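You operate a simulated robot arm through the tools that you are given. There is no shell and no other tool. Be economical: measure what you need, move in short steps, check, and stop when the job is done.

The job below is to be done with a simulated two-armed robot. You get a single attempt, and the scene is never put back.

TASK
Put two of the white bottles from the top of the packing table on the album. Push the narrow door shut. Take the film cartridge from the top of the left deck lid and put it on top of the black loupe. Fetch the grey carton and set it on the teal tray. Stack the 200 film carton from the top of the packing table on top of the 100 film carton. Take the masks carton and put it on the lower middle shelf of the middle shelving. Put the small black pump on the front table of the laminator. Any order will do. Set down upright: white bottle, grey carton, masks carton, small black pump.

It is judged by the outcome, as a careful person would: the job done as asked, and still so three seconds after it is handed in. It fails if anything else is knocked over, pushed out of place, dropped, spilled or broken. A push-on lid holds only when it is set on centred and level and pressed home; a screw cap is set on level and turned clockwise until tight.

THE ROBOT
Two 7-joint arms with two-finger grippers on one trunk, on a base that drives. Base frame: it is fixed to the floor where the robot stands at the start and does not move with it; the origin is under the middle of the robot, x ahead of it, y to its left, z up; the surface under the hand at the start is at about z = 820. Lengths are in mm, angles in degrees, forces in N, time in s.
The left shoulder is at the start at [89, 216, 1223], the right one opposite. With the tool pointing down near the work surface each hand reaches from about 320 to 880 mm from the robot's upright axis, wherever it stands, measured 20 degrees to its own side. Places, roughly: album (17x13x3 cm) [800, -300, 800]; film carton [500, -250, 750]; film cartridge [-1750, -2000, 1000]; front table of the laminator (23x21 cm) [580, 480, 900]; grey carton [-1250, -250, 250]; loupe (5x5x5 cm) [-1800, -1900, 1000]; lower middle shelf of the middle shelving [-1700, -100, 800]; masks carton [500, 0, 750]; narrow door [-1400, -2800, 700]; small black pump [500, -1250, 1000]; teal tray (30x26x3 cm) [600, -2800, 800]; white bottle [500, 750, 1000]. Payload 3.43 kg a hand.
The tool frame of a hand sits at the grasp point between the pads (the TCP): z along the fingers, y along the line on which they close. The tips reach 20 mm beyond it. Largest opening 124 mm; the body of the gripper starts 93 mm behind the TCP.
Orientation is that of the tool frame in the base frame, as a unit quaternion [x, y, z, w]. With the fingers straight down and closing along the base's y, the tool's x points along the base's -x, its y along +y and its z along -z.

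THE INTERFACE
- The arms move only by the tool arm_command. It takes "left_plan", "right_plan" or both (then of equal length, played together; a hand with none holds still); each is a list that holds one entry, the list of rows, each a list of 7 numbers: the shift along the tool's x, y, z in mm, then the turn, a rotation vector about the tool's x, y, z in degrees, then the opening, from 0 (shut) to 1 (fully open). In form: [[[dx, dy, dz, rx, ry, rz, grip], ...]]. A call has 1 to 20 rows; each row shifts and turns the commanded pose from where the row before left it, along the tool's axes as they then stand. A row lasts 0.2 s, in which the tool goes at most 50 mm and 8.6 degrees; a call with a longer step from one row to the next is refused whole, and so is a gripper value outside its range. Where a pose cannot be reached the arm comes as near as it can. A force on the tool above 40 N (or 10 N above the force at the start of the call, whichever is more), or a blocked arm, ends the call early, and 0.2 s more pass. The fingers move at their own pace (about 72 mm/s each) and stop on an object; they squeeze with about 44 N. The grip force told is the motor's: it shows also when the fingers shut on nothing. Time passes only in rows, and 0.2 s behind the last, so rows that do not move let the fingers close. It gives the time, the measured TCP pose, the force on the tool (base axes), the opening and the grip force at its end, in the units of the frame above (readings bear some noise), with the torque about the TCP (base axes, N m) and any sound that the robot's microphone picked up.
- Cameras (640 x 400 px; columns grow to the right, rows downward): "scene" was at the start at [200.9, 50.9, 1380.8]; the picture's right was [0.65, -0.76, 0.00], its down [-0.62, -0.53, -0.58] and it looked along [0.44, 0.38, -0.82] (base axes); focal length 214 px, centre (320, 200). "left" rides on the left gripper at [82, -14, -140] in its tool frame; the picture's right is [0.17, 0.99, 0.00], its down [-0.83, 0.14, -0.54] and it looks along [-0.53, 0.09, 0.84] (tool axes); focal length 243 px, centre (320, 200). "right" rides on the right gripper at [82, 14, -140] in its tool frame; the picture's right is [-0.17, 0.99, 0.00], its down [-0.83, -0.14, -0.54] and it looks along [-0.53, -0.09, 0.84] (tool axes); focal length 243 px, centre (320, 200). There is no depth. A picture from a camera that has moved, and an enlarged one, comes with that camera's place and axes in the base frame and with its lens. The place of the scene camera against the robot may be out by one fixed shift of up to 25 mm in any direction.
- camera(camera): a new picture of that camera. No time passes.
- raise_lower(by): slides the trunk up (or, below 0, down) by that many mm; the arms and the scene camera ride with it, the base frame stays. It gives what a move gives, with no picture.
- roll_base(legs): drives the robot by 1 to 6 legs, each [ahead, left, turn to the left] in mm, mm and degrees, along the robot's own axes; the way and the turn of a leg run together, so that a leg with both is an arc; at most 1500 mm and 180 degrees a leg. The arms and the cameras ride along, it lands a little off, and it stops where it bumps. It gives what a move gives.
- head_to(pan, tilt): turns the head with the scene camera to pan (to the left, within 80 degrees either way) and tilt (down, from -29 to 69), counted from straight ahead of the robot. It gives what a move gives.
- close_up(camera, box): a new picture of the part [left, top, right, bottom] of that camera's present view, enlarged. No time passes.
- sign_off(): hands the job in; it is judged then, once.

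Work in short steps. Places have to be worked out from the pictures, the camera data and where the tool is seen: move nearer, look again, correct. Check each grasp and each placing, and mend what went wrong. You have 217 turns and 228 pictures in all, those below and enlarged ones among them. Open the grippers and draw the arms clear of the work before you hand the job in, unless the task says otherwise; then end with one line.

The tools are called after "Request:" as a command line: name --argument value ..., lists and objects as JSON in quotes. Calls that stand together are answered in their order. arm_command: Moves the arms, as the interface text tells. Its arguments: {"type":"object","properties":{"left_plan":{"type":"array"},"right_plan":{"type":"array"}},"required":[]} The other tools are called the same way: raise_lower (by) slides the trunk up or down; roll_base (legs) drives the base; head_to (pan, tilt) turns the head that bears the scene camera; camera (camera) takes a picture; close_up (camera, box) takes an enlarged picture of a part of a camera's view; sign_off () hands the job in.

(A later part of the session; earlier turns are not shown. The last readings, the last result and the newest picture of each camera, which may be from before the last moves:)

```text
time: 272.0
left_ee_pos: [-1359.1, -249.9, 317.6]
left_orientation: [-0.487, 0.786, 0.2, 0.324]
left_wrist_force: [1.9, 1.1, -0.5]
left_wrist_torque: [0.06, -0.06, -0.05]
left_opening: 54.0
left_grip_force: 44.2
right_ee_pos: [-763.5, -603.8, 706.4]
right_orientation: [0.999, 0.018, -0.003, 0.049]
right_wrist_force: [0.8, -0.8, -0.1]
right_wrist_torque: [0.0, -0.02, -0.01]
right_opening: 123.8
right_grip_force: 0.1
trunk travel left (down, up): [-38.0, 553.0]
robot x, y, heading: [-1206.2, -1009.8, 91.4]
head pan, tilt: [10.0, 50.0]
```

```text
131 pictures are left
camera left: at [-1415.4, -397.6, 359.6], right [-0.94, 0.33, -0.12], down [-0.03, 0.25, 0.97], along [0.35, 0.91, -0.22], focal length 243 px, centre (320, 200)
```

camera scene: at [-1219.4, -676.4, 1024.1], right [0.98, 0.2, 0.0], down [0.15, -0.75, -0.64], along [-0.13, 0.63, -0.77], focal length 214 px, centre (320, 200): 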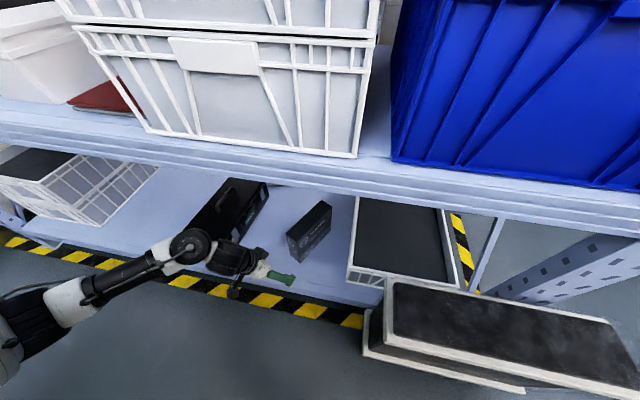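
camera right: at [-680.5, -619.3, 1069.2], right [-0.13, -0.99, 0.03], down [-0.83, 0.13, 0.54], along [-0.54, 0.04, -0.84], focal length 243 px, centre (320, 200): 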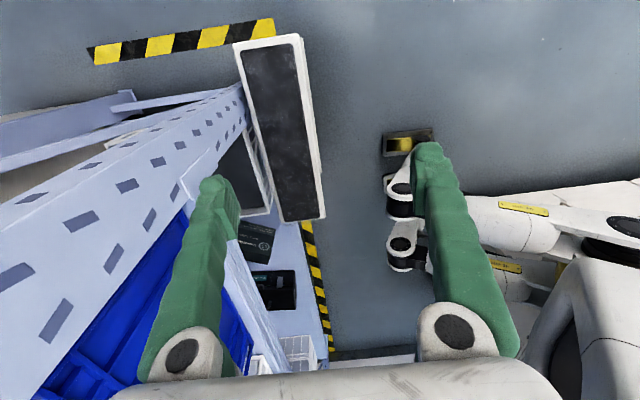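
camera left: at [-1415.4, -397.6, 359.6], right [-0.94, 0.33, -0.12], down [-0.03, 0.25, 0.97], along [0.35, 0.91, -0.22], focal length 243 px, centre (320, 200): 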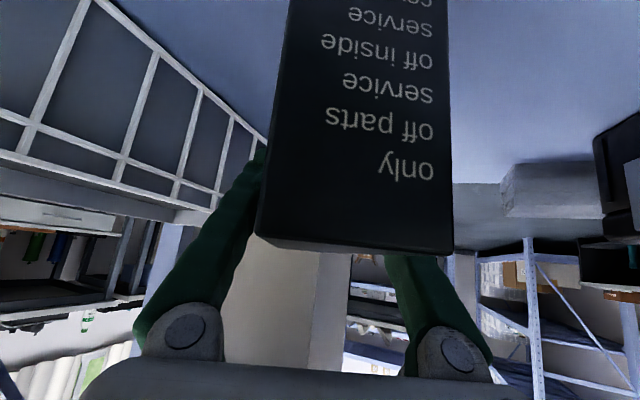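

Gripped (54 mm). I lift 150 and draw it back part-way.

Request:
arm_command --left_plan '[[[-7, 0, -7, 0, 0, 0, 0], [-26.4, 0, -26.6, 0, 0, 0, 0], [-26.4, 0, -26.6, 0, 0, 0, 0], [-26.4, 0, -26.6, 0, 0, 0, 0], [-20, 0, -20, 0, 0, 0, 0], [0, 0, 0, 0, 0, 0, 0]]]'

Request:
arm_command --left_plan '[[[26.6, 0, -26.5, 0, 0, 0, 0], [26.6, 0, -26.5, 0, 0, 0, 0], [26.6, 0, -26.5, 0, 0, 0, 0], [26.6, 0, -26.5, 0, 0, 0, 0], [0, 0, 0, 0, 0, 0, 0]]]'

Request:
camera --camera "scene"

Request:
camera --camera "left"

```text
time: 273.4
left_ee_pos: [-1359.0, -250.9, 466.6]
left_orientation: [-0.488, 0.786, 0.2, 0.323]
left_wrist_force: [0.1, -0.2, -4.1]
left_wrist_torque: [-0.03, 0.03, 0.02]
left_opening: 54.0
left_grip_force: 44.4
right_ee_pos: [-764.8, -604.3, 706.2]
right_orientation: [0.999, 0.018, -0.002, 0.048]
right_wrist_force: [0.1, 0.4, -0.7]
right_wrist_torque: [0.01, -0.02, 0.0]
right_opening: 123.9
right_grip_force: 0.1
trunk travel left (down, up): [-38.0, 553.0]
robot x, y, heading: [-1202.6, -1004.9, 91.5]
head pan, tilt: [10.0, 50.0]
```

```text
time: 274.6
left_ee_pos: [-1425.4, -386.3, 466.0]
left_orientation: [-0.487, 0.786, 0.201, 0.324]
left_wrist_force: [-0.9, 0.5, -3.6]
left_wrist_torque: [-0.07, -0.01, 0.01]
left_opening: 54.0
left_grip_force: 43.9
right_ee_pos: [-764.7, -603.0, 707.8]
right_orientation: [0.999, 0.018, -0.002, 0.048]
right_wrist_force: [-0.6, 0.1, -0.3]
right_wrist_torque: [0.01, -0.03, -0.01]
right_opening: 124.2
right_grip_force: 0.1
trunk travel left (down, up): [-38.0, 553.0]
robot x, y, heading: [-1205.9, -1006.3, 91.6]
head pan, tilt: [10.0, 50.0]
```

```text
130 pictures are left
camera scene: at [-1219.4, -676.4, 1024.1], right [0.98, 0.2, 0.0], down [0.15, -0.75, -0.64], along [-0.13, 0.63, -0.77], focal length 214 px, centre (320, 200)
```

scene: 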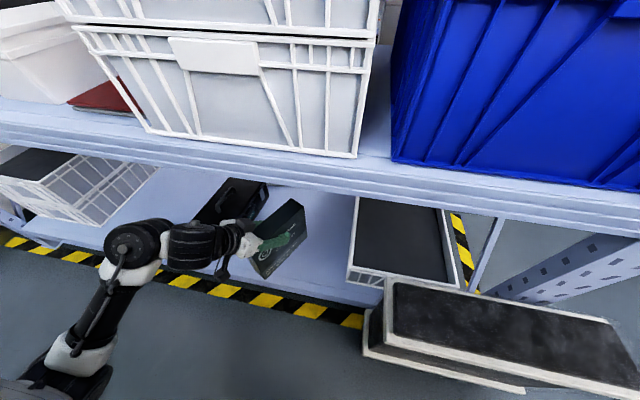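

```text
129 pictures are left
camera left: at [-1480.3, -532.7, 508.3], right [-0.94, 0.33, -0.12], down [-0.03, 0.25, 0.97], along [0.35, 0.91, -0.23], focal length 243 px, centre (320, 200)
```

left: 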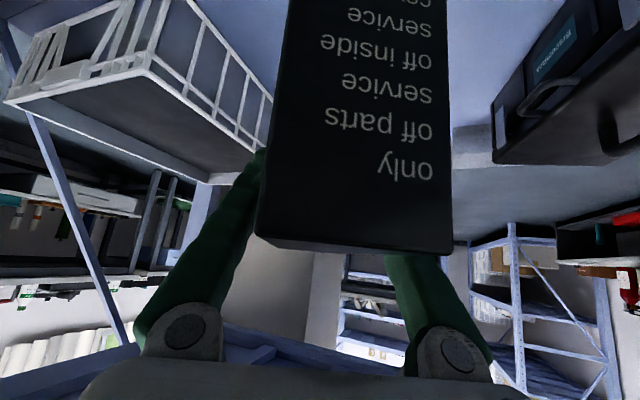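

The carton holds level. I raise another 80 and retract further.

Request:
arm_command --left_plan '[[[-28, 0, -28, 0, 0, 0, 0], [-28, 0, -28, 0, 0, 0, 0], [24, 0, -24, 0, 0, 0, 0], [24, 0, -24, 0, 0, 0, 0], [24, 0, -24, 0, 0, 0, 0], [24, 0, -24, 0, 0, 0, 0], [0, 0, 0, 0, 0, 0, 0]]]'

Request:
camera --camera "scene"

```text
time: 276.2
left_ee_pos: [-1446.0, -426.2, 546.0]
left_orientation: [-0.488, 0.786, 0.201, 0.323]
left_wrist_force: [-0.8, -0.3, -5.1]
left_wrist_torque: [-0.01, 0.02, 0.0]
left_opening: 54.1
left_grip_force: 44.4
left hand out of reach, approached as far as the arm can: row 4, 5, 6
right_ee_pos: [-762.6, -604.4, 707.9]
right_orientation: [0.999, 0.017, -0.001, 0.049]
right_wrist_force: [-0.4, -0.3, 1.0]
right_wrist_torque: [0.0, -0.03, -0.01]
right_opening: 124.0
right_grip_force: 0.1
trunk travel left (down, up): [-38.0, 553.0]
robot x, y, heading: [-1204.8, -1006.7, 91.8]
head pan, tilt: [10.0, 50.0]
```

```text
128 pictures are left
camera scene: at [-1219.4, -676.4, 1024.0], right [0.98, 0.2, 0.0], down [0.15, -0.75, -0.64], along [-0.13, 0.63, -0.77], focal length 214 px, centre (320, 200)
```

scene: 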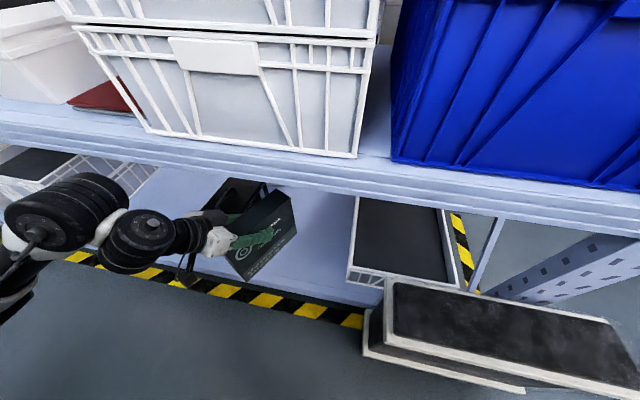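

I drive east past the machine corner, back out of the shelf, and turn to face the window side.

Request:
roll_base --legs '[[0, -270, 0], [-250, 0, 0]]'

Request:
camera --camera "scene"

```text
time: 282.7
left_ee_pos: [-1176.1, -673.6, 545.9]
left_orientation: [-0.489, 0.785, 0.204, 0.32]
left_wrist_force: [-2.4, 1.1, -5.6]
left_wrist_torque: [-0.1, 0.09, 0.23]
left_opening: 54.4
left_grip_force: 43.7
right_ee_pos: [-491.2, -850.7, 707.9]
right_orientation: [0.999, 0.02, -0.001, 0.047]
right_wrist_force: [-0.5, -0.5, 0.1]
right_wrist_torque: [-0.05, 0.01, 0.03]
right_opening: 124.3
right_grip_force: 0.1
trunk travel left (down, up): [-38.0, 553.0]
robot x, y, heading: [-929.1, -1254.7, 91.6]
head pan, tilt: [10.0, 50.0]
stopped in leg 2: the force on the tool passed its limit at 40 N (the readings are from after the stop); the commanded pose is now the measured one
```

```text
127 pictures are left
camera scene: at [-945.4, -924.7, 1024.9], right [0.98, 0.2, 0.0], down [0.16, -0.75, -0.64], along [-0.13, 0.63, -0.77], focal length 214 px, centre (320, 200)
```

scene: 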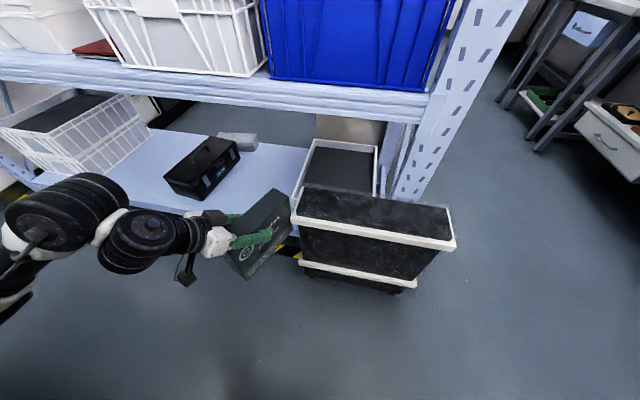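

The carton touched the tall black bin (its top is at z≈538). I step west 60, then raise the trunk well above it.

Request:
roll_base --legs '[[0, 50, 0]]'

Request:
raise_lower --by 350

Request:
camera --camera "scene"

```text
time: 284.0
left_ee_pos: [-1225.0, -676.8, 546.1]
left_orientation: [-0.489, 0.785, 0.204, 0.321]
left_wrist_force: [0.0, 0.1, -3.8]
left_wrist_torque: [-0.02, -0.03, 0.02]
left_opening: 53.9
left_grip_force: 44.4
right_ee_pos: [-540.0, -851.3, 707.9]
right_orientation: [0.999, 0.02, -0.001, 0.047]
right_wrist_force: [-0.4, -0.3, 0.1]
right_wrist_torque: [-0.01, -0.03, 0.02]
right_opening: 124.1
right_grip_force: 0.1
trunk travel left (down, up): [-38.0, 553.0]
robot x, y, heading: [-978.9, -1256.1, 91.7]
head pan, tilt: [10.0, 50.0]
```

```text
time: 287.4
left_ee_pos: [-1225.4, -652.6, 881.5]
left_orientation: [-0.492, 0.788, 0.194, 0.316]
left_wrist_force: [-0.3, 0.1, -4.1]
left_wrist_torque: [-0.01, -0.03, -0.01]
left_opening: 53.9
left_grip_force: 43.7
right_ee_pos: [-540.6, -828.2, 1048.6]
right_orientation: [0.998, 0.017, -0.001, 0.059]
right_wrist_force: [0.6, -0.6, 0.0]
right_wrist_torque: [0.03, 0.02, 0.0]
right_opening: 124.1
right_grip_force: 0.1
trunk travel left (down, up): [-388.0, 203.0]
robot x, y, heading: [-981.1, -1254.5, 91.6]
head pan, tilt: [10.0, 50.0]
```

```text
126 pictures are left
camera scene: at [-994.0, -1006.2, 1392.0], right [0.98, 0.2, 0.0], down [0.16, -0.77, -0.62], along [-0.13, 0.61, -0.78], focal length 214 px, centre (320, 200)
```

scene: 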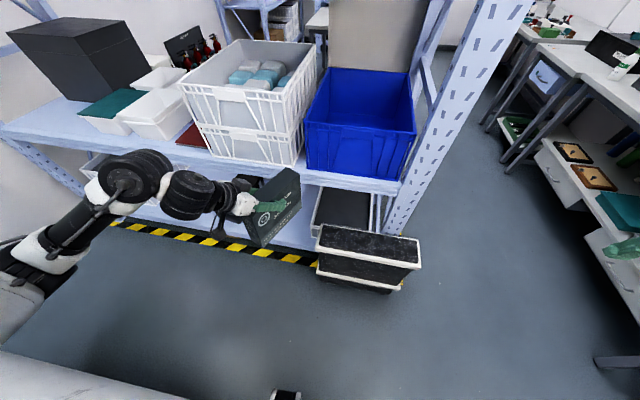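

Clear of the shelf. I back up a bit and turn clockwise to face the window side, then look toward the teal tray.

Request:
roll_base --legs '[[-70, -60, 0], [0, 0, -91.5]]'

Request:
head_to --pan -50 --tilt 25

Request:
camera --camera "scene"

```text
time: 288.3
left_ee_pos: [-1215.0, -658.2, 878.3]
left_orientation: [-0.487, 0.792, 0.188, 0.316]
left_wrist_force: [-0.1, 0.4, -5.3]
left_wrist_torque: [-0.02, 0.02, 0.02]
left_opening: 53.9
left_grip_force: 44.1
right_ee_pos: [-534.4, -839.2, 1052.3]
right_orientation: [0.998, 0.01, 0.001, 0.058]
right_wrist_force: [0.4, 0.3, -0.9]
right_wrist_torque: [0.05, 0.01, -0.01]
right_opening: 124.1
right_grip_force: 0.1
trunk travel left (down, up): [-388.0, 203.0]
robot x, y, heading: [-978.3, -1254.3, 90.8]
head pan, tilt: [10.0, 50.0]
stopped in leg 1: the robot was blocked; the commanded pose is now the measured one
```

```text
time: 289.6
left_ee_pos: [-1216.7, -658.1, 876.5]
left_orientation: [-0.489, 0.79, 0.189, 0.316]
left_wrist_force: [0.4, -0.3, -3.3]
left_wrist_torque: [-0.06, 0.02, -0.02]
left_opening: 53.9
left_grip_force: 43.7
right_ee_pos: [-535.6, -836.3, 1051.6]
right_orientation: [0.998, 0.013, 0.0, 0.059]
right_wrist_force: [0.7, 0.6, -0.6]
right_wrist_torque: [0.02, -0.02, -0.01]
right_opening: 124.0
right_grip_force: 0.1
trunk travel left (down, up): [-388.0, 203.0]
robot x, y, heading: [-974.3, -1255.7, 90.9]
head pan, tilt: [-50.0, 25.0]
```

```text
125 pictures are left
camera scene: at [-907.4, -1024.0, 1430.5], right [0.66, -0.75, 0.02], down [-0.31, -0.3, -0.9], along [0.69, 0.59, -0.43], focal length 214 px, centre (320, 200)
```

scene: 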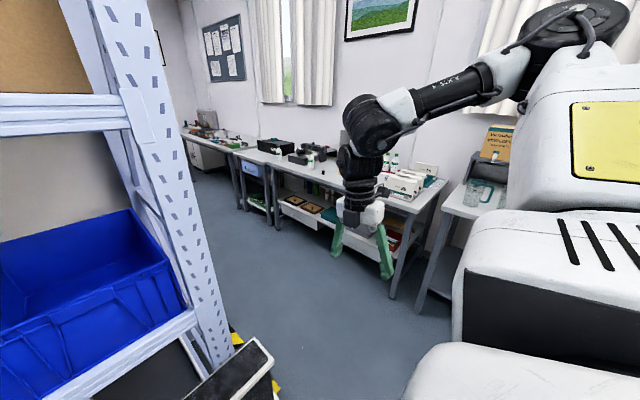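

Backing is blocked by the machine; I go right (east) 350 first, then turn.

Request:
roll_base --legs '[[0, -380, 0], [0, 0, -90.5]]'

Request:
head_to --pan -50 --tilt 25

Request:
camera --camera "scene"

```text
time: 291.0
left_ee_pos: [-1192.7, -655.7, 880.0]
left_orientation: [-0.484, 0.793, 0.189, 0.319]
left_wrist_force: [0.6, -0.1, -5.2]
left_wrist_torque: [-0.06, 0.0, -0.01]
left_opening: 53.8
left_grip_force: 43.6
right_ee_pos: [-513.1, -842.6, 1054.8]
right_orientation: [0.998, 0.007, 0.001, 0.056]
right_wrist_force: [0.2, 0.6, -0.7]
right_wrist_torque: [0.01, 0.03, 0.0]
right_opening: 124.1
right_grip_force: 0.2
trunk travel left (down, up): [-388.0, 203.0]
robot x, y, heading: [-953.9, -1250.6, 90.4]
head pan, tilt: [-50.0, 25.0]
stopped in leg 1: the robot was blocked; the commanded pose is now the measured one
```

```text
time: 291.6
left_ee_pos: [-1196.3, -655.3, 879.0]
left_orientation: [-0.486, 0.792, 0.188, 0.319]
left_wrist_force: [0.4, -0.9, -3.9]
left_wrist_torque: [-0.01, 0.03, -0.02]
left_opening: 54.1
left_grip_force: 43.9
right_ee_pos: [-515.1, -841.2, 1054.2]
right_orientation: [0.998, 0.009, 0.003, 0.057]
right_wrist_force: [0.3, 1.6, -0.4]
right_wrist_torque: [0.0, -0.01, 0.02]
right_opening: 123.9
right_grip_force: 0.1
trunk travel left (down, up): [-388.0, 203.0]
robot x, y, heading: [-951.4, -1251.1, 90.6]
head pan, tilt: [-50.0, 25.0]
```

```text
124 pictures are left
camera scene: at [-889.7, -1027.3, 1431.5], right [0.65, -0.76, 0.02], down [-0.31, -0.29, -0.9], along [0.69, 0.58, -0.43], focal length 214 px, centre (320, 200)
```

scene: 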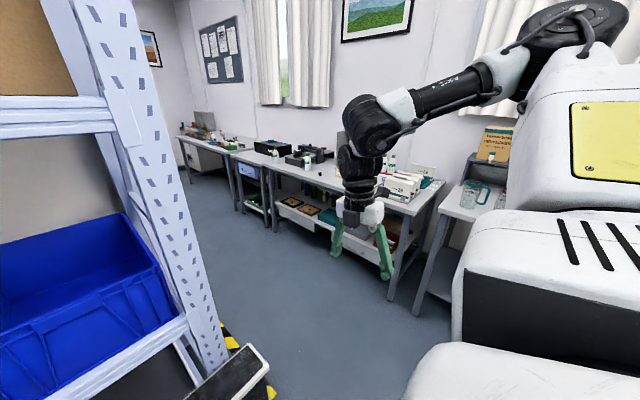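

Something catches. I look left and behind.

Request:
head_to --pan 80 --tilt 35

Request:
camera --camera "scene"

Request:
head_to --pan -80 --tilt 45

Request:
camera --camera "scene"

```text
time: 293.7
left_ee_pos: [-1196.1, -654.7, 878.8]
left_orientation: [-0.487, 0.791, 0.189, 0.319]
left_wrist_force: [0.6, -0.5, -5.0]
left_wrist_torque: [-0.02, 0.0, 0.02]
left_opening: 54.0
left_grip_force: 44.5
right_ee_pos: [-514.5, -840.3, 1054.5]
right_orientation: [0.998, 0.009, 0.003, 0.057]
right_wrist_force: [0.9, -0.1, 0.5]
right_wrist_torque: [0.0, 0.03, 0.0]
right_opening: 124.0
right_grip_force: 0.2
trunk travel left (down, up): [-388.0, 203.0]
robot x, y, heading: [-952.9, -1251.6, 90.4]
head pan, tilt: [80.0, 35.0]
```

```text
123 pictures are left
camera scene: at [-1046.1, -1073.2, 1415.3], right [0.16, 0.99, -0.02], down [0.57, -0.11, -0.81], along [-0.8, 0.12, -0.58], focal length 214 px, centre (320, 200)
```

scene: 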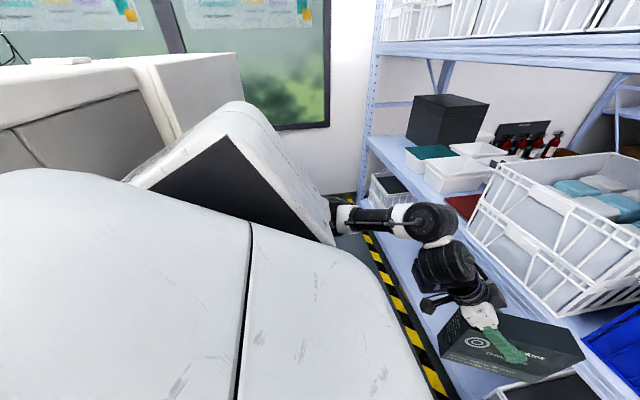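

```text
time: 296.1
left_ee_pos: [-1194.3, -656.8, 879.0]
left_orientation: [-0.485, 0.792, 0.188, 0.319]
left_wrist_force: [-0.1, -0.2, -5.0]
left_wrist_torque: [-0.03, 0.0, 0.05]
left_opening: 54.2
left_grip_force: 44.1
right_ee_pos: [-514.3, -839.9, 1054.2]
right_orientation: [0.998, 0.009, 0.002, 0.057]
right_wrist_force: [0.6, 0.1, 0.6]
right_wrist_torque: [0.0, -0.03, -0.01]
right_opening: 123.9
right_grip_force: 0.0
trunk travel left (down, up): [-388.0, 203.0]
robot x, y, heading: [-954.1, -1255.8, 90.4]
head pan, tilt: [-80.0, 45.0]
```

```text
122 pictures are left
camera scene: at [-878.9, -1072.8, 1401.9], right [0.18, -0.98, 0.02], down [-0.69, -0.14, -0.71], along [0.7, 0.12, -0.7], focal length 214 px, centre (320, 200)
```

scene: 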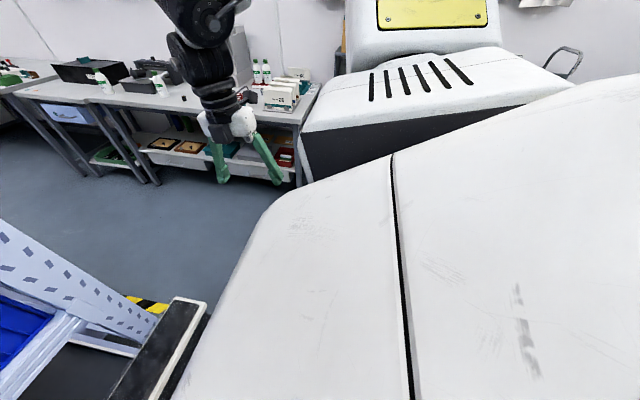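

The left shoulder/elbow is close against the machine's corner. I move forward (north) a little, then east.

Request:
roll_base --legs '[[90, 0, 0], [0, -300, 0]]'

Request:
camera --camera "scene"

```text
time: 301.5
left_ee_pos: [-890.5, -577.5, 892.3]
left_orientation: [-0.483, 0.79, 0.199, 0.32]
left_wrist_force: [1.3, -0.1, -4.1]
left_wrist_torque: [-0.05, 0.01, 0.01]
left_opening: 53.7
left_grip_force: 44.0
right_ee_pos: [-208.1, -765.0, 1058.7]
right_orientation: [0.999, 0.01, -0.001, 0.047]
right_wrist_force: [-0.2, 1.0, -0.5]
right_wrist_torque: [-0.02, -0.01, 0.02]
right_opening: 123.6
right_grip_force: 0.1
trunk travel left (down, up): [-388.0, 203.0]
robot x, y, heading: [-655.5, -1158.4, 91.0]
head pan, tilt: [-80.0, 45.0]
```

```text
121 pictures are left
camera scene: at [-569.0, -1004.3, 1404.5], right [0.19, -0.98, 0.0], down [-0.69, -0.13, -0.71], along [0.69, 0.13, -0.71], focal length 214 px, centre (320, 200)
```

scene: 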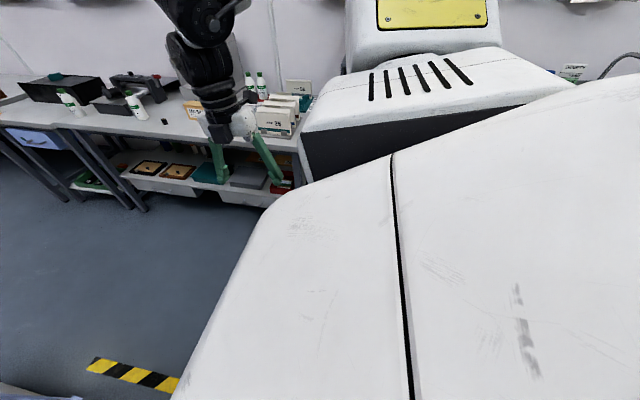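

Free now. I back south 250 away from the shelf post, then turn.

Request:
roll_base --legs '[[-250, -100, 0], [0, 0, -91]]'

Request:
head_to --pan -45 --tilt 25

Request:
camera --camera "scene"

```text
time: 308.9
left_ee_pos: [34.6, -1178.9, 892.4]
left_orientation: [0.225, 0.899, -0.088, 0.365]
left_wrist_force: [0.2, 1.0, -4.8]
left_wrist_torque: [0.03, 0.05, -0.01]
left_opening: 53.9
left_grip_force: 44.4
right_ee_pos: [-161.1, -1861.1, 1059.3]
right_orientation: [0.709, -0.704, -0.035, 0.032]
right_wrist_force: [-0.4, 0.4, 0.4]
right_wrist_torque: [-0.01, -0.01, -0.01]
right_opening: 123.9
right_grip_force: 0.0
trunk travel left (down, up): [-388.0, 203.0]
robot x, y, heading: [-549.1, -1406.9, 0.1]
head pan, tilt: [-80.0, 45.0]
```

```text
time: 309.9
left_ee_pos: [35.5, -1178.9, 892.6]
left_orientation: [0.224, 0.899, -0.089, 0.365]
left_wrist_force: [-1.0, 0.2, -4.2]
left_wrist_torque: [0.02, 0.03, 0.02]
left_opening: 53.8
left_grip_force: 44.1
right_ee_pos: [-161.8, -1859.7, 1058.3]
right_orientation: [0.709, -0.704, -0.035, 0.033]
right_wrist_force: [-0.1, -1.0, 0.6]
right_wrist_torque: [-0.01, -0.01, -0.01]
right_opening: 123.9
right_grip_force: 0.0
trunk travel left (down, up): [-388.0, 203.0]
robot x, y, heading: [-548.1, -1406.7, -0.1]
head pan, tilt: [-45.0, 25.0]
```

```text
120 pictures are left
camera scene: at [-340.2, -1468.0, 1435.1], right [-0.71, -0.7, 0.0], down [-0.3, 0.3, -0.91], along [0.64, -0.64, -0.42], focal length 214 px, centre (320, 200)
```

scene: 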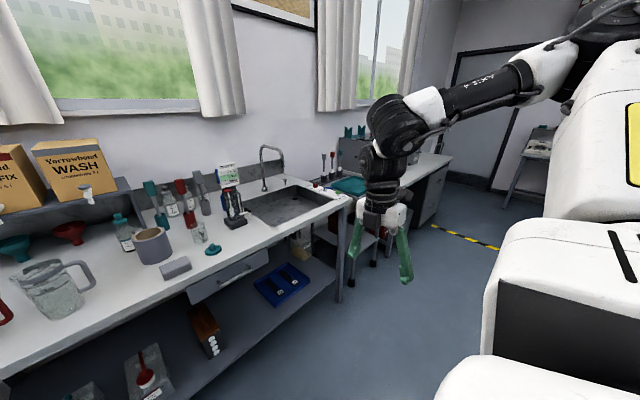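

There is plenty of room to the south. I drive right (south) 1200 toward the tray.

Request:
roll_base --legs '[[0, -1200, 0]]'

Request:
head_to --pan -10 --tilt 30

Request:
camera --camera "scene"

```text
time: 326.3
left_ee_pos: [25.4, -2397.7, 893.0]
left_orientation: [0.232, 0.897, -0.091, 0.365]
left_wrist_force: [-0.2, 1.3, -4.6]
left_wrist_torque: [0.03, 0.05, 0.0]
left_opening: 54.0
left_grip_force: 43.9
right_ee_pos: [-184.4, -3073.9, 1057.3]
right_orientation: [-0.702, 0.711, 0.034, -0.032]
right_wrist_force: [-0.2, -0.1, -0.5]
right_wrist_torque: [-0.04, 0.03, 0.04]
right_opening: 123.9
right_grip_force: 0.0
trunk travel left (down, up): [-388.0, 203.0]
robot x, y, heading: [-563.9, -2617.6, -1.1]
head pan, tilt: [-45.0, 25.0]
```

```text
time: 327.3
left_ee_pos: [26.0, -2398.0, 892.5]
left_orientation: [0.233, 0.897, -0.092, 0.365]
left_wrist_force: [0.0, -1.3, -4.5]
left_wrist_torque: [0.01, 0.03, 0.04]
left_opening: 54.2
left_grip_force: 44.5
right_ee_pos: [-184.1, -3074.0, 1058.2]
right_orientation: [-0.702, 0.711, 0.035, -0.031]
right_wrist_force: [-0.4, -0.2, -0.5]
right_wrist_torque: [0.01, 0.01, 0.02]
right_opening: 124.3
right_grip_force: 0.1
trunk travel left (down, up): [-388.0, 203.0]
robot x, y, heading: [-564.4, -2611.9, -1.3]
head pan, tilt: [-10.0, 30.0]
```

```text
119 pictures are left
camera scene: at [-330.3, -2631.3, 1427.1], right [-0.19, -0.98, 0.0], down [-0.49, 0.1, -0.87], along [0.85, -0.17, -0.5], focal length 214 px, centre (320, 200)
```

scene: 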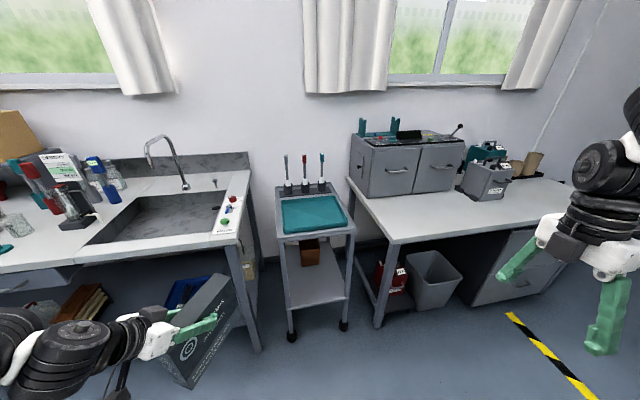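

The teal tray is on the trolley near (584,-2780). I raise the trunk so the carton clears it, and drive closer.

Request:
raise_lower --by 170

Request:
roll_base --legs '[[330, -355, 1.2]]'

Request:
head_to --pan 10 --tilt 45

Request:
camera --camera "scene"

Request:
camera --camera "left"

```text
time: 329.2
left_ee_pos: [25.3, -2398.6, 1062.0]
left_orientation: [0.233, 0.897, -0.092, 0.364]
left_wrist_force: [-0.2, -0.1, -4.6]
left_wrist_torque: [0.0, 0.02, 0.0]
left_opening: 54.1
left_grip_force: 43.9
right_ee_pos: [-182.7, -3073.9, 1227.0]
right_orientation: [-0.702, 0.711, 0.036, -0.033]
right_wrist_force: [-0.2, 0.2, 0.0]
right_wrist_torque: [0.01, 0.02, -0.01]
right_opening: 124.1
right_grip_force: 0.1
trunk travel left (down, up): [-558.0, 33.0]
robot x, y, heading: [-563.8, -2616.2, -1.4]
head pan, tilt: [-10.0, 30.0]
```

```text
time: 334.6
left_ee_pos: [346.6, -2747.7, 1062.5]
left_orientation: [0.221, 0.9, -0.087, 0.366]
left_wrist_force: [0.1, -0.7, -5.0]
left_wrist_torque: [0.01, 0.06, 0.0]
left_opening: 53.8
left_grip_force: 44.0
right_ee_pos: [152.9, -3429.1, 1228.2]
right_orientation: [0.711, -0.702, -0.034, 0.032]
right_wrist_force: [1.0, 0.5, -0.6]
right_wrist_torque: [0.05, 0.02, -0.01]
right_opening: 124.2
right_grip_force: 0.1
trunk travel left (down, up): [-558.0, 33.0]
robot x, y, heading: [-241.3, -2977.1, 0.0]
head pan, tilt: [-10.0, 30.0]
```

```text
time: 335.4
left_ee_pos: [346.2, -2748.1, 1062.6]
left_orientation: [0.221, 0.9, -0.087, 0.366]
left_wrist_force: [1.2, 0.0, -4.2]
left_wrist_torque: [0.03, 0.06, -0.01]
left_opening: 53.8
left_grip_force: 44.2
right_ee_pos: [152.2, -3427.5, 1227.4]
right_orientation: [0.711, -0.702, -0.036, 0.031]
right_wrist_force: [0.1, 0.7, 0.6]
right_wrist_torque: [-0.05, 0.03, -0.02]
right_opening: 124.1
right_grip_force: 0.0
trunk travel left (down, up): [-558.0, 33.0]
robot x, y, heading: [-239.3, -2977.2, 0.2]
head pan, tilt: [10.0, 45.0]
```

```text
118 pictures are left
camera scene: at [-101.4, -2959.8, 1595.8], right [0.18, -0.98, 0.0], down [-0.7, -0.12, -0.71], along [0.7, 0.12, -0.71], focal length 214 px, centre (320, 200)
```

scene: 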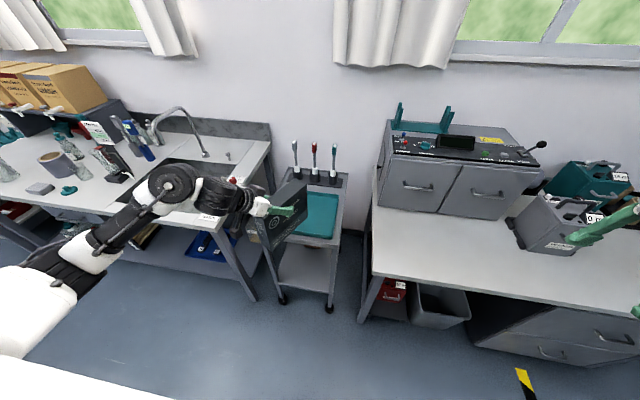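

```text
117 pictures are left
camera left: at [202.2, -2688.2, 1106.2], right [0.35, 0.93, -0.11], down [0.26, 0.02, 0.97], along [0.9, -0.37, -0.23], focal length 243 px, centre (320, 200)
```

left: 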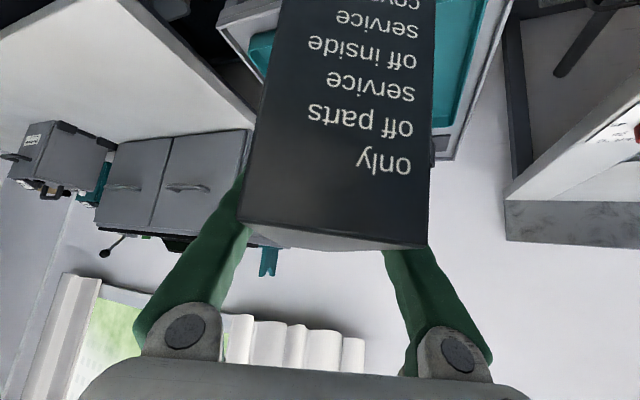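

The tray spans about x 430–700, y -2915…-2620. I drive ahead 190 so the carton is over its middle.

Request:
roll_base --legs '[[190, 0, 0]]'

Request:
camera --camera "scene"

Request:
camera --camera "left"

```text
time: 337.2
left_ee_pos: [539.9, -2747.3, 1062.5]
left_orientation: [0.223, 0.899, -0.088, 0.367]
left_wrist_force: [-0.9, -0.2, -4.5]
left_wrist_torque: [-0.02, 0.04, -0.01]
left_opening: 54.0
left_grip_force: 44.1
right_ee_pos: [344.4, -3428.1, 1229.6]
right_orientation: [0.71, -0.703, -0.034, 0.032]
right_wrist_force: [-0.4, -1.0, 0.1]
right_wrist_torque: [0.01, -0.02, 0.01]
right_opening: 124.1
right_grip_force: 0.0
trunk travel left (down, up): [-558.0, 33.0]
robot x, y, heading: [-43.3, -2981.3, 0.2]
head pan, tilt: [10.0, 45.0]
```

```text
116 pictures are left
camera scene: at [90.7, -2959.3, 1596.0], right [0.18, -0.98, 0.0], down [-0.7, -0.12, -0.71], along [0.7, 0.12, -0.71], focal length 214 px, centre (320, 200)
```

scene: 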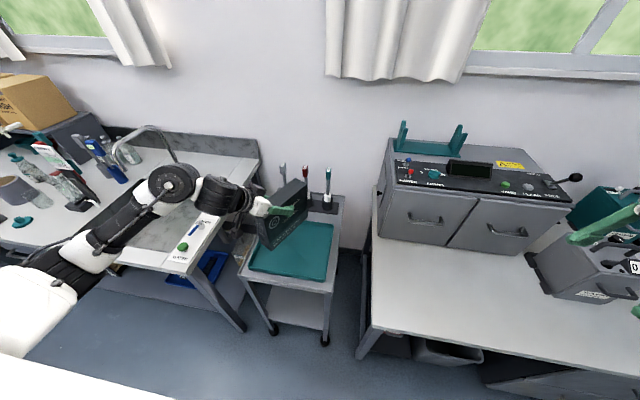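

```text
115 pictures are left
camera left: at [395.6, -2688.6, 1106.9], right [0.35, 0.93, -0.11], down [0.26, 0.02, 0.97], along [0.9, -0.37, -0.23], focal length 243 px, centre (320, 200)
```

left: 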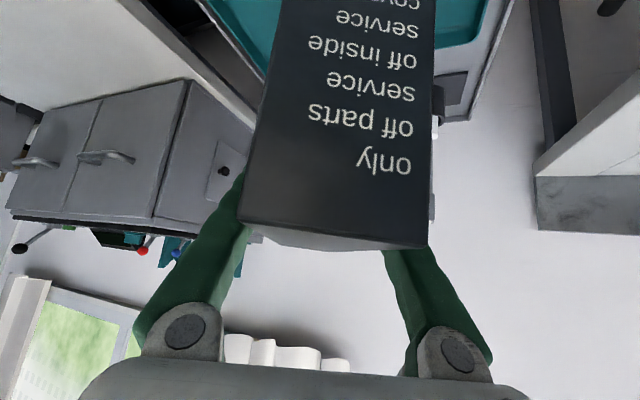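

The carton is over the tray's middle. I lower 60 by the trunk, then step.

Request:
raise_lower --by -60

Request:
close_up --camera "scene" --box '[220, 150, 380, 310]'

```text
time: 338.2
left_ee_pos: [540.0, -2748.8, 1003.1]
left_orientation: [0.222, 0.899, -0.087, 0.367]
left_wrist_force: [0.3, 0.2, -4.8]
left_wrist_torque: [-0.02, 0.05, -0.03]
left_opening: 54.1
left_grip_force: 43.7
right_ee_pos: [346.3, -3428.7, 1170.0]
right_orientation: [0.71, -0.702, -0.034, 0.031]
right_wrist_force: [-0.1, -0.5, -0.1]
right_wrist_torque: [0.01, -0.02, 0.02]
right_opening: 124.2
right_grip_force: 0.0
trunk travel left (down, up): [-498.0, 93.0]
robot x, y, heading: [-41.3, -2978.3, -0.0]
head pan, tilt: [10.0, 45.0]
```

```text
2.50 times, centred on (300, 230) of scene
camera zoom: at [140.2, -2959.1, 1524.4], right [0.18, -0.98, 0.0], down [-0.7, -0.12, -0.71], along [0.7, 0.12, -0.71], focal length 536 px, centre (370, 125)
```

zoom: 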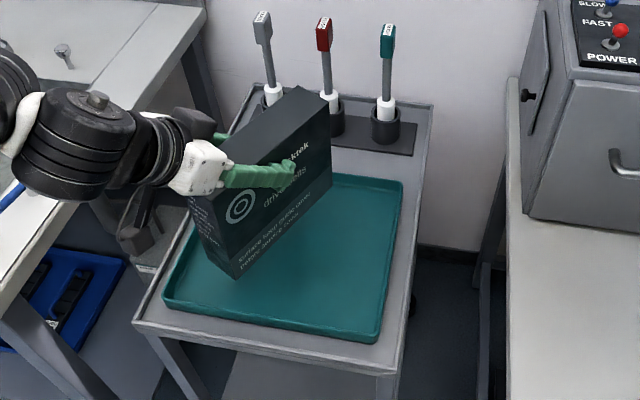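

Request:
arm_command --left_plan '[[[7, 0, 7.2, 0, 0, 0, 0], [5, 0, 5.1, 0, 0, 0, 0], [0, 0, 0, 0, 0, 0, 0]]]'

Request:
arm_command --left_plan '[[[2.8, 0, 2.9, 0, 0, 0, 0], [0, 0, 0, 0, 0, 0, 0]]]'

Request:
arm_command --left_plan '[[[2.8, 0, 2.9, 0, 0, 0, 0], [0, 0, 0, 0, 0, 0, 0]]]'

Request:
close_up --camera "scene" --box '[220, 150, 380, 310]'

```text
time: 339.0
left_ee_pos: [540.9, -2747.7, 985.7]
left_orientation: [0.222, 0.9, -0.087, 0.366]
left_wrist_force: [0.5, -0.5, -4.3]
left_wrist_torque: [0.04, 0.01, -0.01]
left_opening: 54.0
left_grip_force: 44.1
right_ee_pos: [346.3, -3427.5, 1168.2]
right_orientation: [0.71, -0.703, -0.035, 0.032]
right_wrist_force: [-0.1, 0.2, 0.9]
right_wrist_torque: [-0.01, 0.01, 0.0]
right_opening: 123.9
right_grip_force: 0.0
trunk travel left (down, up): [-498.0, 93.0]
robot x, y, heading: [-43.8, -2973.9, 0.2]
head pan, tilt: [10.0, 45.0]
```

```text
time: 339.6
left_ee_pos: [540.8, -2747.7, 981.2]
left_orientation: [0.223, 0.9, -0.088, 0.365]
left_wrist_force: [-0.4, -0.3, -4.5]
left_wrist_torque: [0.0, 0.04, 0.01]
left_opening: 53.9
left_grip_force: 43.8
right_ee_pos: [346.4, -3428.5, 1167.8]
right_orientation: [0.709, -0.704, -0.035, 0.032]
right_wrist_force: [0.7, -1.2, -0.1]
right_wrist_torque: [0.0, 0.01, 0.03]
right_opening: 123.9
right_grip_force: 0.1
trunk travel left (down, up): [-498.0, 93.0]
robot x, y, heading: [-45.0, -2979.9, 0.5]
head pan, tilt: [10.0, 45.0]
```

```text
time: 340.2
left_ee_pos: [540.0, -2746.7, 977.2]
left_orientation: [0.222, 0.899, -0.087, 0.367]
left_wrist_force: [0.3, -1.0, -4.6]
left_wrist_torque: [0.04, 0.08, 0.0]
left_opening: 54.1
left_grip_force: 43.9
right_ee_pos: [346.5, -3429.0, 1167.8]
right_orientation: [0.709, -0.703, -0.036, 0.032]
right_wrist_force: [0.4, -0.7, 0.5]
right_wrist_torque: [-0.03, 0.0, 0.01]
right_opening: 124.0
right_grip_force: 0.1
trunk travel left (down, up): [-498.0, 93.0]
robot x, y, heading: [-42.3, -2976.4, -0.1]
head pan, tilt: [10.0, 45.0]
```

```text
2.50 times, centred on (300, 230) of scene
camera zoom: at [141.0, -2959.2, 1524.3], right [0.18, -0.98, 0.0], down [-0.7, -0.12, -0.71], along [0.7, 0.12, -0.71], focal length 536 px, centre (370, 125)
```

zoom: 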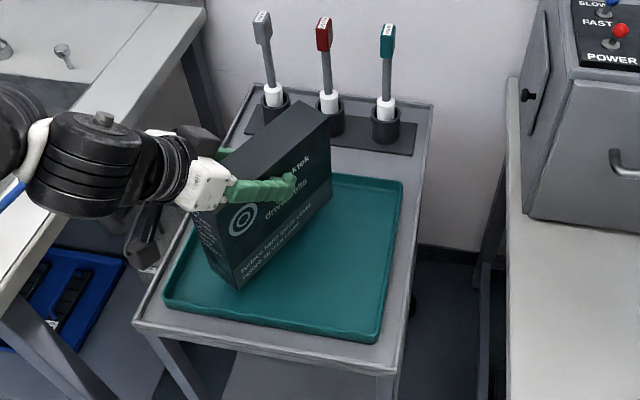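

Request:
arm_command --left_plan '[[[3.5, 0, 3.6, 0, 0, 0, 0], [3.5, 0, 3.6, 0, 0, 0, 0], [0, 0, 0, 0, 0, 0, 0]]]'

Request:
arm_command --left_plan '[[[2.8, 0, 2.9, 0, 0, 0, 0], [0, 0, 0, 0, 0, 0, 0]]]'

Request:
arm_command --left_plan '[[[2.8, 0, 2.9, 0, 0, 0, 0], [0, 0, 0, 0, 0, 0, 0]]]'

Request:
close_up --camera "scene" --box '[220, 150, 380, 310]'

```text
time: 341.0
left_ee_pos: [540.4, -2749.2, 967.6]
left_orientation: [0.223, 0.899, -0.088, 0.366]
left_wrist_force: [-0.2, 0.2, -3.8]
left_wrist_torque: [0.03, 0.05, -0.04]
left_opening: 53.9
left_grip_force: 43.5
right_ee_pos: [346.3, -3428.6, 1168.3]
right_orientation: [0.71, -0.703, -0.035, 0.032]
right_wrist_force: [0.5, -0.4, 0.5]
right_wrist_torque: [-0.01, 0.02, -0.02]
right_opening: 124.1
right_grip_force: 0.1
trunk travel left (down, up): [-498.0, 93.0]
robot x, y, heading: [-40.7, -2976.7, 0.3]
head pan, tilt: [10.0, 45.0]
```

```text
time: 341.6
left_ee_pos: [539.6, -2747.9, 963.9]
left_orientation: [0.222, 0.9, -0.087, 0.366]
left_wrist_force: [0.5, -0.1, -3.8]
left_wrist_torque: [-0.01, 0.04, 0.02]
left_opening: 54.0
left_grip_force: 44.4
right_ee_pos: [345.2, -3429.0, 1168.8]
right_orientation: [0.709, -0.703, -0.035, 0.032]
right_wrist_force: [0.8, -0.3, -0.5]
right_wrist_torque: [0.01, 0.05, 0.02]
right_opening: 124.1
right_grip_force: 0.1
trunk travel left (down, up): [-498.0, 93.0]
robot x, y, heading: [-42.1, -2975.7, -0.0]
head pan, tilt: [10.0, 45.0]
```

```text
time: 342.2
left_ee_pos: [540.1, -2748.7, 959.3]
left_orientation: [0.222, 0.9, -0.087, 0.366]
left_wrist_force: [0.0, 0.0, -3.8]
left_wrist_torque: [0.0, 0.05, 0.02]
left_opening: 54.0
left_grip_force: 44.3
right_ee_pos: [344.7, -3428.8, 1169.3]
right_orientation: [0.709, -0.704, -0.035, 0.031]
right_wrist_force: [-0.4, -0.1, -0.2]
right_wrist_torque: [0.01, -0.01, -0.01]
right_opening: 124.6
right_grip_force: 0.0
trunk travel left (down, up): [-498.0, 93.0]
robot x, y, heading: [-45.8, -2980.3, -0.1]
head pan, tilt: [10.0, 45.0]
```

```text
2.50 times, centred on (300, 230) of scene
camera zoom: at [141.0, -2959.2, 1524.3], right [0.18, -0.98, 0.0], down [-0.7, -0.12, -0.71], along [0.7, 0.12, -0.71], focal length 536 px, centre (370, 125)
```

zoom: 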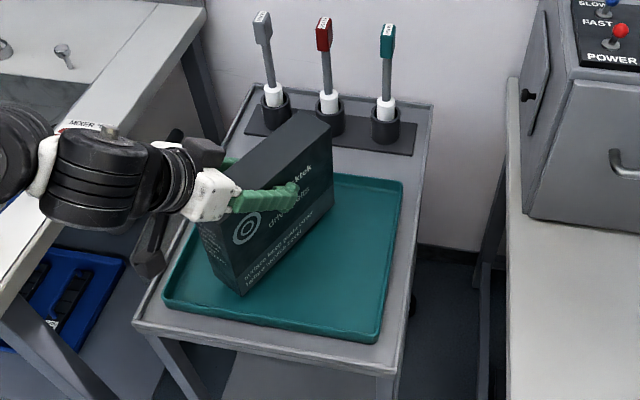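

Request:
arm_command --left_plan '[[[2.8, 0, 2.9, 0, 0, 0, 0], [2.8, 0, 2.9, 0, 0, 0, 0], [0, 0, 0, 0, 0, 0, 0]]]'

Request:
arm_command --left_plan '[[[2.8, 0, 2.9, 0, 0, 0, 0], [0, 0, 0, 0, 0, 0, 0]]]'

Request:
arm_command --left_plan '[[[2.8, 0, 2.9, 0, 0, 0, 0], [0, 0, 0, 0, 0, 0, 0]]]'

Request:
close_up --camera "scene" --box '[220, 150, 380, 310]'

```text
time: 343.0
left_ee_pos: [539.3, -2748.9, 951.2]
left_orientation: [0.222, 0.9, -0.088, 0.365]
left_wrist_force: [0.2, -0.9, -4.6]
left_wrist_torque: [0.01, 0.03, 0.0]
left_opening: 53.9
left_grip_force: 44.4
right_ee_pos: [345.8, -3428.8, 1168.3]
right_orientation: [0.709, -0.703, -0.035, 0.032]
right_wrist_force: [0.1, -0.6, 0.1]
right_wrist_torque: [-0.03, 0.0, -0.03]
right_opening: 124.0
right_grip_force: 0.0
trunk travel left (down, up): [-498.0, 93.0]
robot x, y, heading: [-43.1, -2973.4, -0.0]
head pan, tilt: [10.0, 45.0]
```

```text
time: 343.6
left_ee_pos: [540.1, -2749.2, 944.8]
left_orientation: [0.223, 0.899, -0.087, 0.366]
left_wrist_force: [0.7, -0.5, -4.0]
left_wrist_torque: [-0.03, 0.04, 0.03]
left_opening: 53.9
left_grip_force: 43.6
right_ee_pos: [345.9, -3428.4, 1169.3]
right_orientation: [0.709, -0.703, -0.035, 0.031]
right_wrist_force: [0.4, 0.4, -0.5]
right_wrist_torque: [0.0, 0.01, 0.0]
right_opening: 124.0
right_grip_force: 0.0
trunk travel left (down, up): [-498.0, 93.0]
robot x, y, heading: [-45.9, -2977.3, 0.2]
head pan, tilt: [10.0, 45.0]
```

```text
time: 344.2
left_ee_pos: [539.8, -2748.1, 944.6]
left_orientation: [0.223, 0.899, -0.088, 0.367]
left_wrist_force: [-0.3, 0.5, 4.3]
left_wrist_torque: [-0.49, -0.66, 0.01]
left_opening: 53.9
left_grip_force: 43.6
right_ee_pos: [345.7, -3428.5, 1169.2]
right_orientation: [0.71, -0.703, -0.034, 0.031]
right_wrist_force: [1.5, -0.1, 0.1]
right_wrist_torque: [-0.01, 0.02, 0.02]
right_opening: 124.2
right_grip_force: 0.0
trunk travel left (down, up): [-498.0, 93.0]
robot x, y, heading: [-41.2, -2977.6, 0.0]
head pan, tilt: [10.0, 45.0]
```

```text
2.50 times, centred on (300, 230) of scene
camera zoom: at [139.8, -2959.3, 1524.5], right [0.18, -0.98, 0.0], down [-0.7, -0.12, -0.71], along [0.7, 0.12, -0.71], focal length 536 px, centre (370, 125)
```

zoom: 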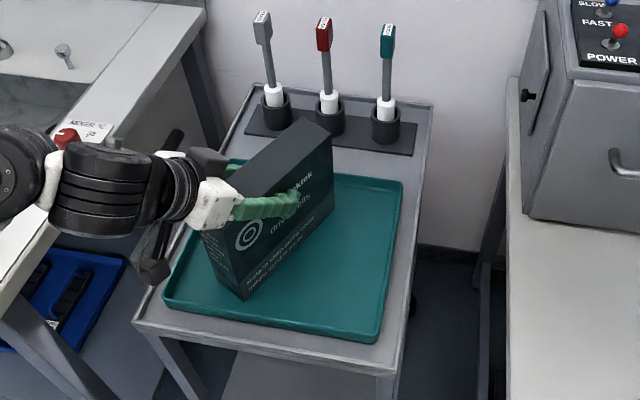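

Contact at the far end (8 N). One small step more, then release and withdraw backwards along the fingers.

Request:
arm_command --left_plan '[[[1.4, 0, 1.4, 0, 0, 0, 0], [0, 0, 0, 0, 0, 0, 0]]]'

Request:
arm_command --left_plan '[[[0, 0, 0, 0, 0, 0, 0.5], [0, 0, 0, 0, 0, 0, 0.65], [0, 0, 0, 0, 0, 0, 0.8], [0, 0, 0, 0, 0, 0, 0.8], [0, 0, -15, 0, 0, 0, 0.8], [0, 0, -40, 0, 0, 0, 0.8], [0, 0, -40, 0, 0, 0, 0.8], [0, 0, -40, 0, 0, 0, 0.8], [0, 0, 0, 0, 0, 0, 0.8]]]'

Request:
close_up --camera "scene" --box '[220, 150, 380, 310]'

```text
time: 344.8
left_ee_pos: [539.6, -2747.9, 943.6]
left_orientation: [0.222, 0.898, -0.088, 0.369]
left_wrist_force: [0.2, 1.8, 19.9]
left_wrist_torque: [-0.38, 0.24, -0.08]
left_opening: 53.9
left_grip_force: 43.8
right_ee_pos: [344.6, -3428.3, 1168.7]
right_orientation: [0.709, -0.703, -0.035, 0.032]
right_wrist_force: [-0.4, 0.0, 0.4]
right_wrist_torque: [-0.01, 0.0, -0.02]
right_opening: 123.9
right_grip_force: 0.0
trunk travel left (down, up): [-498.0, 93.0]
robot x, y, heading: [-44.2, -2978.5, -0.1]
head pan, tilt: [10.0, 45.0]
```

```text
time: 346.8
left_ee_pos: [457.4, -2705.4, 1038.6]
left_orientation: [0.222, 0.9, -0.087, 0.366]
left_wrist_force: [0.1, 1.1, 0.9]
left_wrist_torque: [0.03, 0.0, 0.0]
left_opening: 99.0
left_grip_force: 0.1
right_ee_pos: [346.8, -3428.8, 1166.2]
right_orientation: [0.709, -0.703, -0.035, 0.032]
right_wrist_force: [-0.3, -0.3, -0.6]
right_wrist_torque: [-0.02, 0.02, 0.02]
right_opening: 123.9
right_grip_force: 0.1
trunk travel left (down, up): [-498.0, 93.0]
robot x, y, heading: [-42.4, -2978.3, 0.2]
head pan, tilt: [10.0, 45.0]
```

```text
2.50 times, centred on (300, 230) of scene
camera zoom: at [140.9, -2959.4, 1524.2], right [0.18, -0.98, 0.0], down [-0.7, -0.12, -0.71], along [0.7, 0.12, -0.71], focal length 536 px, centre (370, 125)
```

zoom: 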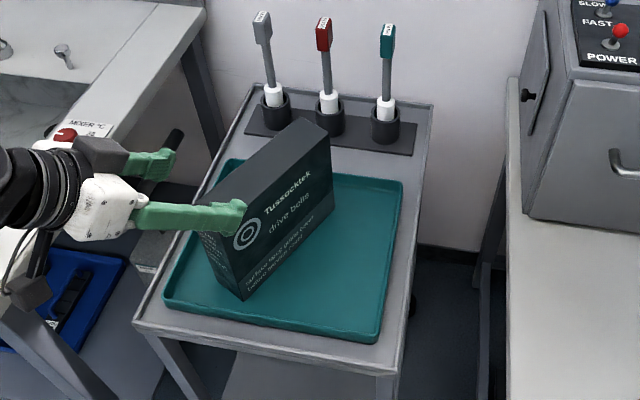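

The grey carton stands upright in the tray. I raise, back away, level the left hand, and turn to face the white machine.

Request:
raise_lower --by 50

Request:
roll_base --legs '[[-500, 0, 0]]'

Request:
arm_command --left_plan '[[[0, 0, 0, 0, 7.5, 0, 1], [0, 0, 0, 0, 7.5, 0, 1], [0, 0, 0, 0, 7.5, 0, 1], [0, 0, 0, 0, 7.5, 0, 1], [0, 0, 0, 0, 7.5, 0, 1], [0, 0, 0, 0, 6, 0, 1], [0, 0, 0, 0, 0, 0, 1]]]'

Request:
roll_base --legs '[[0, 400, 0], [0, 0, 150]]'

Request:
head_to --pan 20 --tilt 25

Request:
camera --camera "scene"

```text
time: 347.7
left_ee_pos: [456.7, -2705.6, 1086.9]
left_orientation: [0.223, 0.9, -0.088, 0.365]
left_wrist_force: [-0.1, 0.6, -0.6]
left_wrist_torque: [-0.03, -0.04, -0.01]
left_opening: 99.3
left_grip_force: 0.1
right_ee_pos: [346.2, -3429.2, 1217.4]
right_orientation: [0.709, -0.703, -0.036, 0.031]
right_wrist_force: [0.2, 0.0, -0.2]
right_wrist_torque: [0.02, 0.02, 0.0]
right_opening: 123.8
right_grip_force: 0.0
trunk travel left (down, up): [-548.0, 43.0]
robot x, y, heading: [-44.7, -2979.4, -0.3]
head pan, tilt: [10.0, 45.0]
```

```text
time: 351.2
left_ee_pos: [-31.4, -2707.5, 1087.7]
left_orientation: [0.224, 0.899, -0.089, 0.365]
left_wrist_force: [0.3, 0.1, -0.4]
left_wrist_torque: [0.04, -0.02, -0.02]
left_opening: 99.3
left_grip_force: 0.1
right_ee_pos: [-146.1, -3429.4, 1218.3]
right_orientation: [0.708, -0.704, -0.036, 0.031]
right_wrist_force: [0.3, 0.4, -0.3]
right_wrist_torque: [-0.01, 0.04, -0.01]
right_opening: 124.1
right_grip_force: 0.0
trunk travel left (down, up): [-548.0, 43.0]
robot x, y, heading: [-534.8, -2976.3, -0.2]
head pan, tilt: [10.0, 45.0]
```

```text
time: 352.8
left_ee_pos: [-33.4, -2706.6, 1086.9]
left_orientation: [0.242, 0.97, 0.001, 0.006]
left_wrist_force: [0.2, 0.2, -0.2]
left_wrist_torque: [0.01, 0.04, 0.0]
left_opening: 123.9
left_grip_force: 0.1
right_ee_pos: [-147.1, -3429.6, 1218.7]
right_orientation: [0.709, -0.704, -0.035, 0.033]
right_wrist_force: [0.1, 0.0, -0.3]
right_wrist_torque: [-0.02, -0.04, 0.02]
right_opening: 124.1
right_grip_force: 0.0
trunk travel left (down, up): [-548.0, 43.0]
robot x, y, heading: [-535.0, -2979.0, -0.1]
head pan, tilt: [10.0, 45.0]
```

```text
time: 367.2
left_ee_pos: [-1102.7, -2571.7, 1087.6]
left_orientation: [0.877, -0.48, -0.007, -0.002]
left_wrist_force: [-0.1, -0.2, -0.4]
left_wrist_torque: [-0.02, -0.02, 0.01]
left_opening: 124.0
left_grip_force: 0.1
right_ee_pos: [-646.7, -1998.2, 1217.7]
right_orientation: [0.861, 0.506, 0.022, 0.041]
right_wrist_force: [-0.6, 0.0, 0.0]
right_wrist_torque: [-0.01, 0.0, 0.02]
right_opening: 124.0
right_grip_force: 0.1
trunk travel left (down, up): [-548.0, 43.0]
robot x, y, heading: [-537.0, -2586.6, 150.5]
head pan, tilt: [10.0, 45.0]
```

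```text
time: 368.0
left_ee_pos: [-1102.5, -2572.4, 1088.3]
left_orientation: [0.877, -0.48, -0.006, -0.001]
left_wrist_force: [0.0, 0.1, 0.1]
left_wrist_torque: [0.03, 0.0, -0.03]
left_opening: 123.8
left_grip_force: 0.1
right_ee_pos: [-647.7, -1996.9, 1219.7]
right_orientation: [0.861, 0.506, 0.022, 0.041]
right_wrist_force: [0.4, -1.0, 0.7]
right_wrist_torque: [-0.01, 0.01, 0.01]
right_opening: 124.2
right_grip_force: 0.1
trunk travel left (down, up): [-548.0, 43.0]
robot x, y, heading: [-530.5, -2581.3, 150.3]
head pan, tilt: [20.0, 25.0]
```

```text
109 pictures are left
camera scene: at [-667.2, -2535.4, 1614.9], right [0.17, 0.99, 0.0], down [0.42, -0.07, -0.91], along [-0.89, 0.15, -0.42], focal length 214 px, centre (320, 200)
```

scene: 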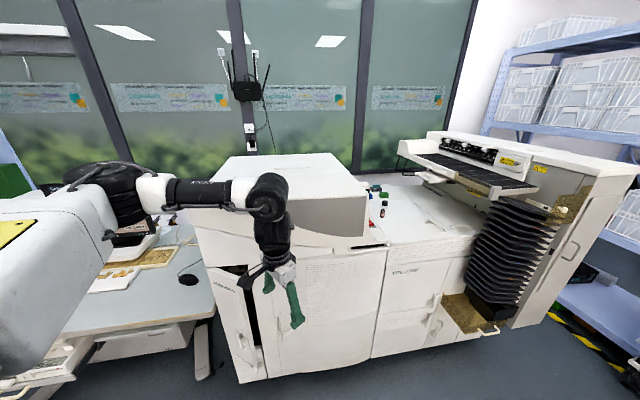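

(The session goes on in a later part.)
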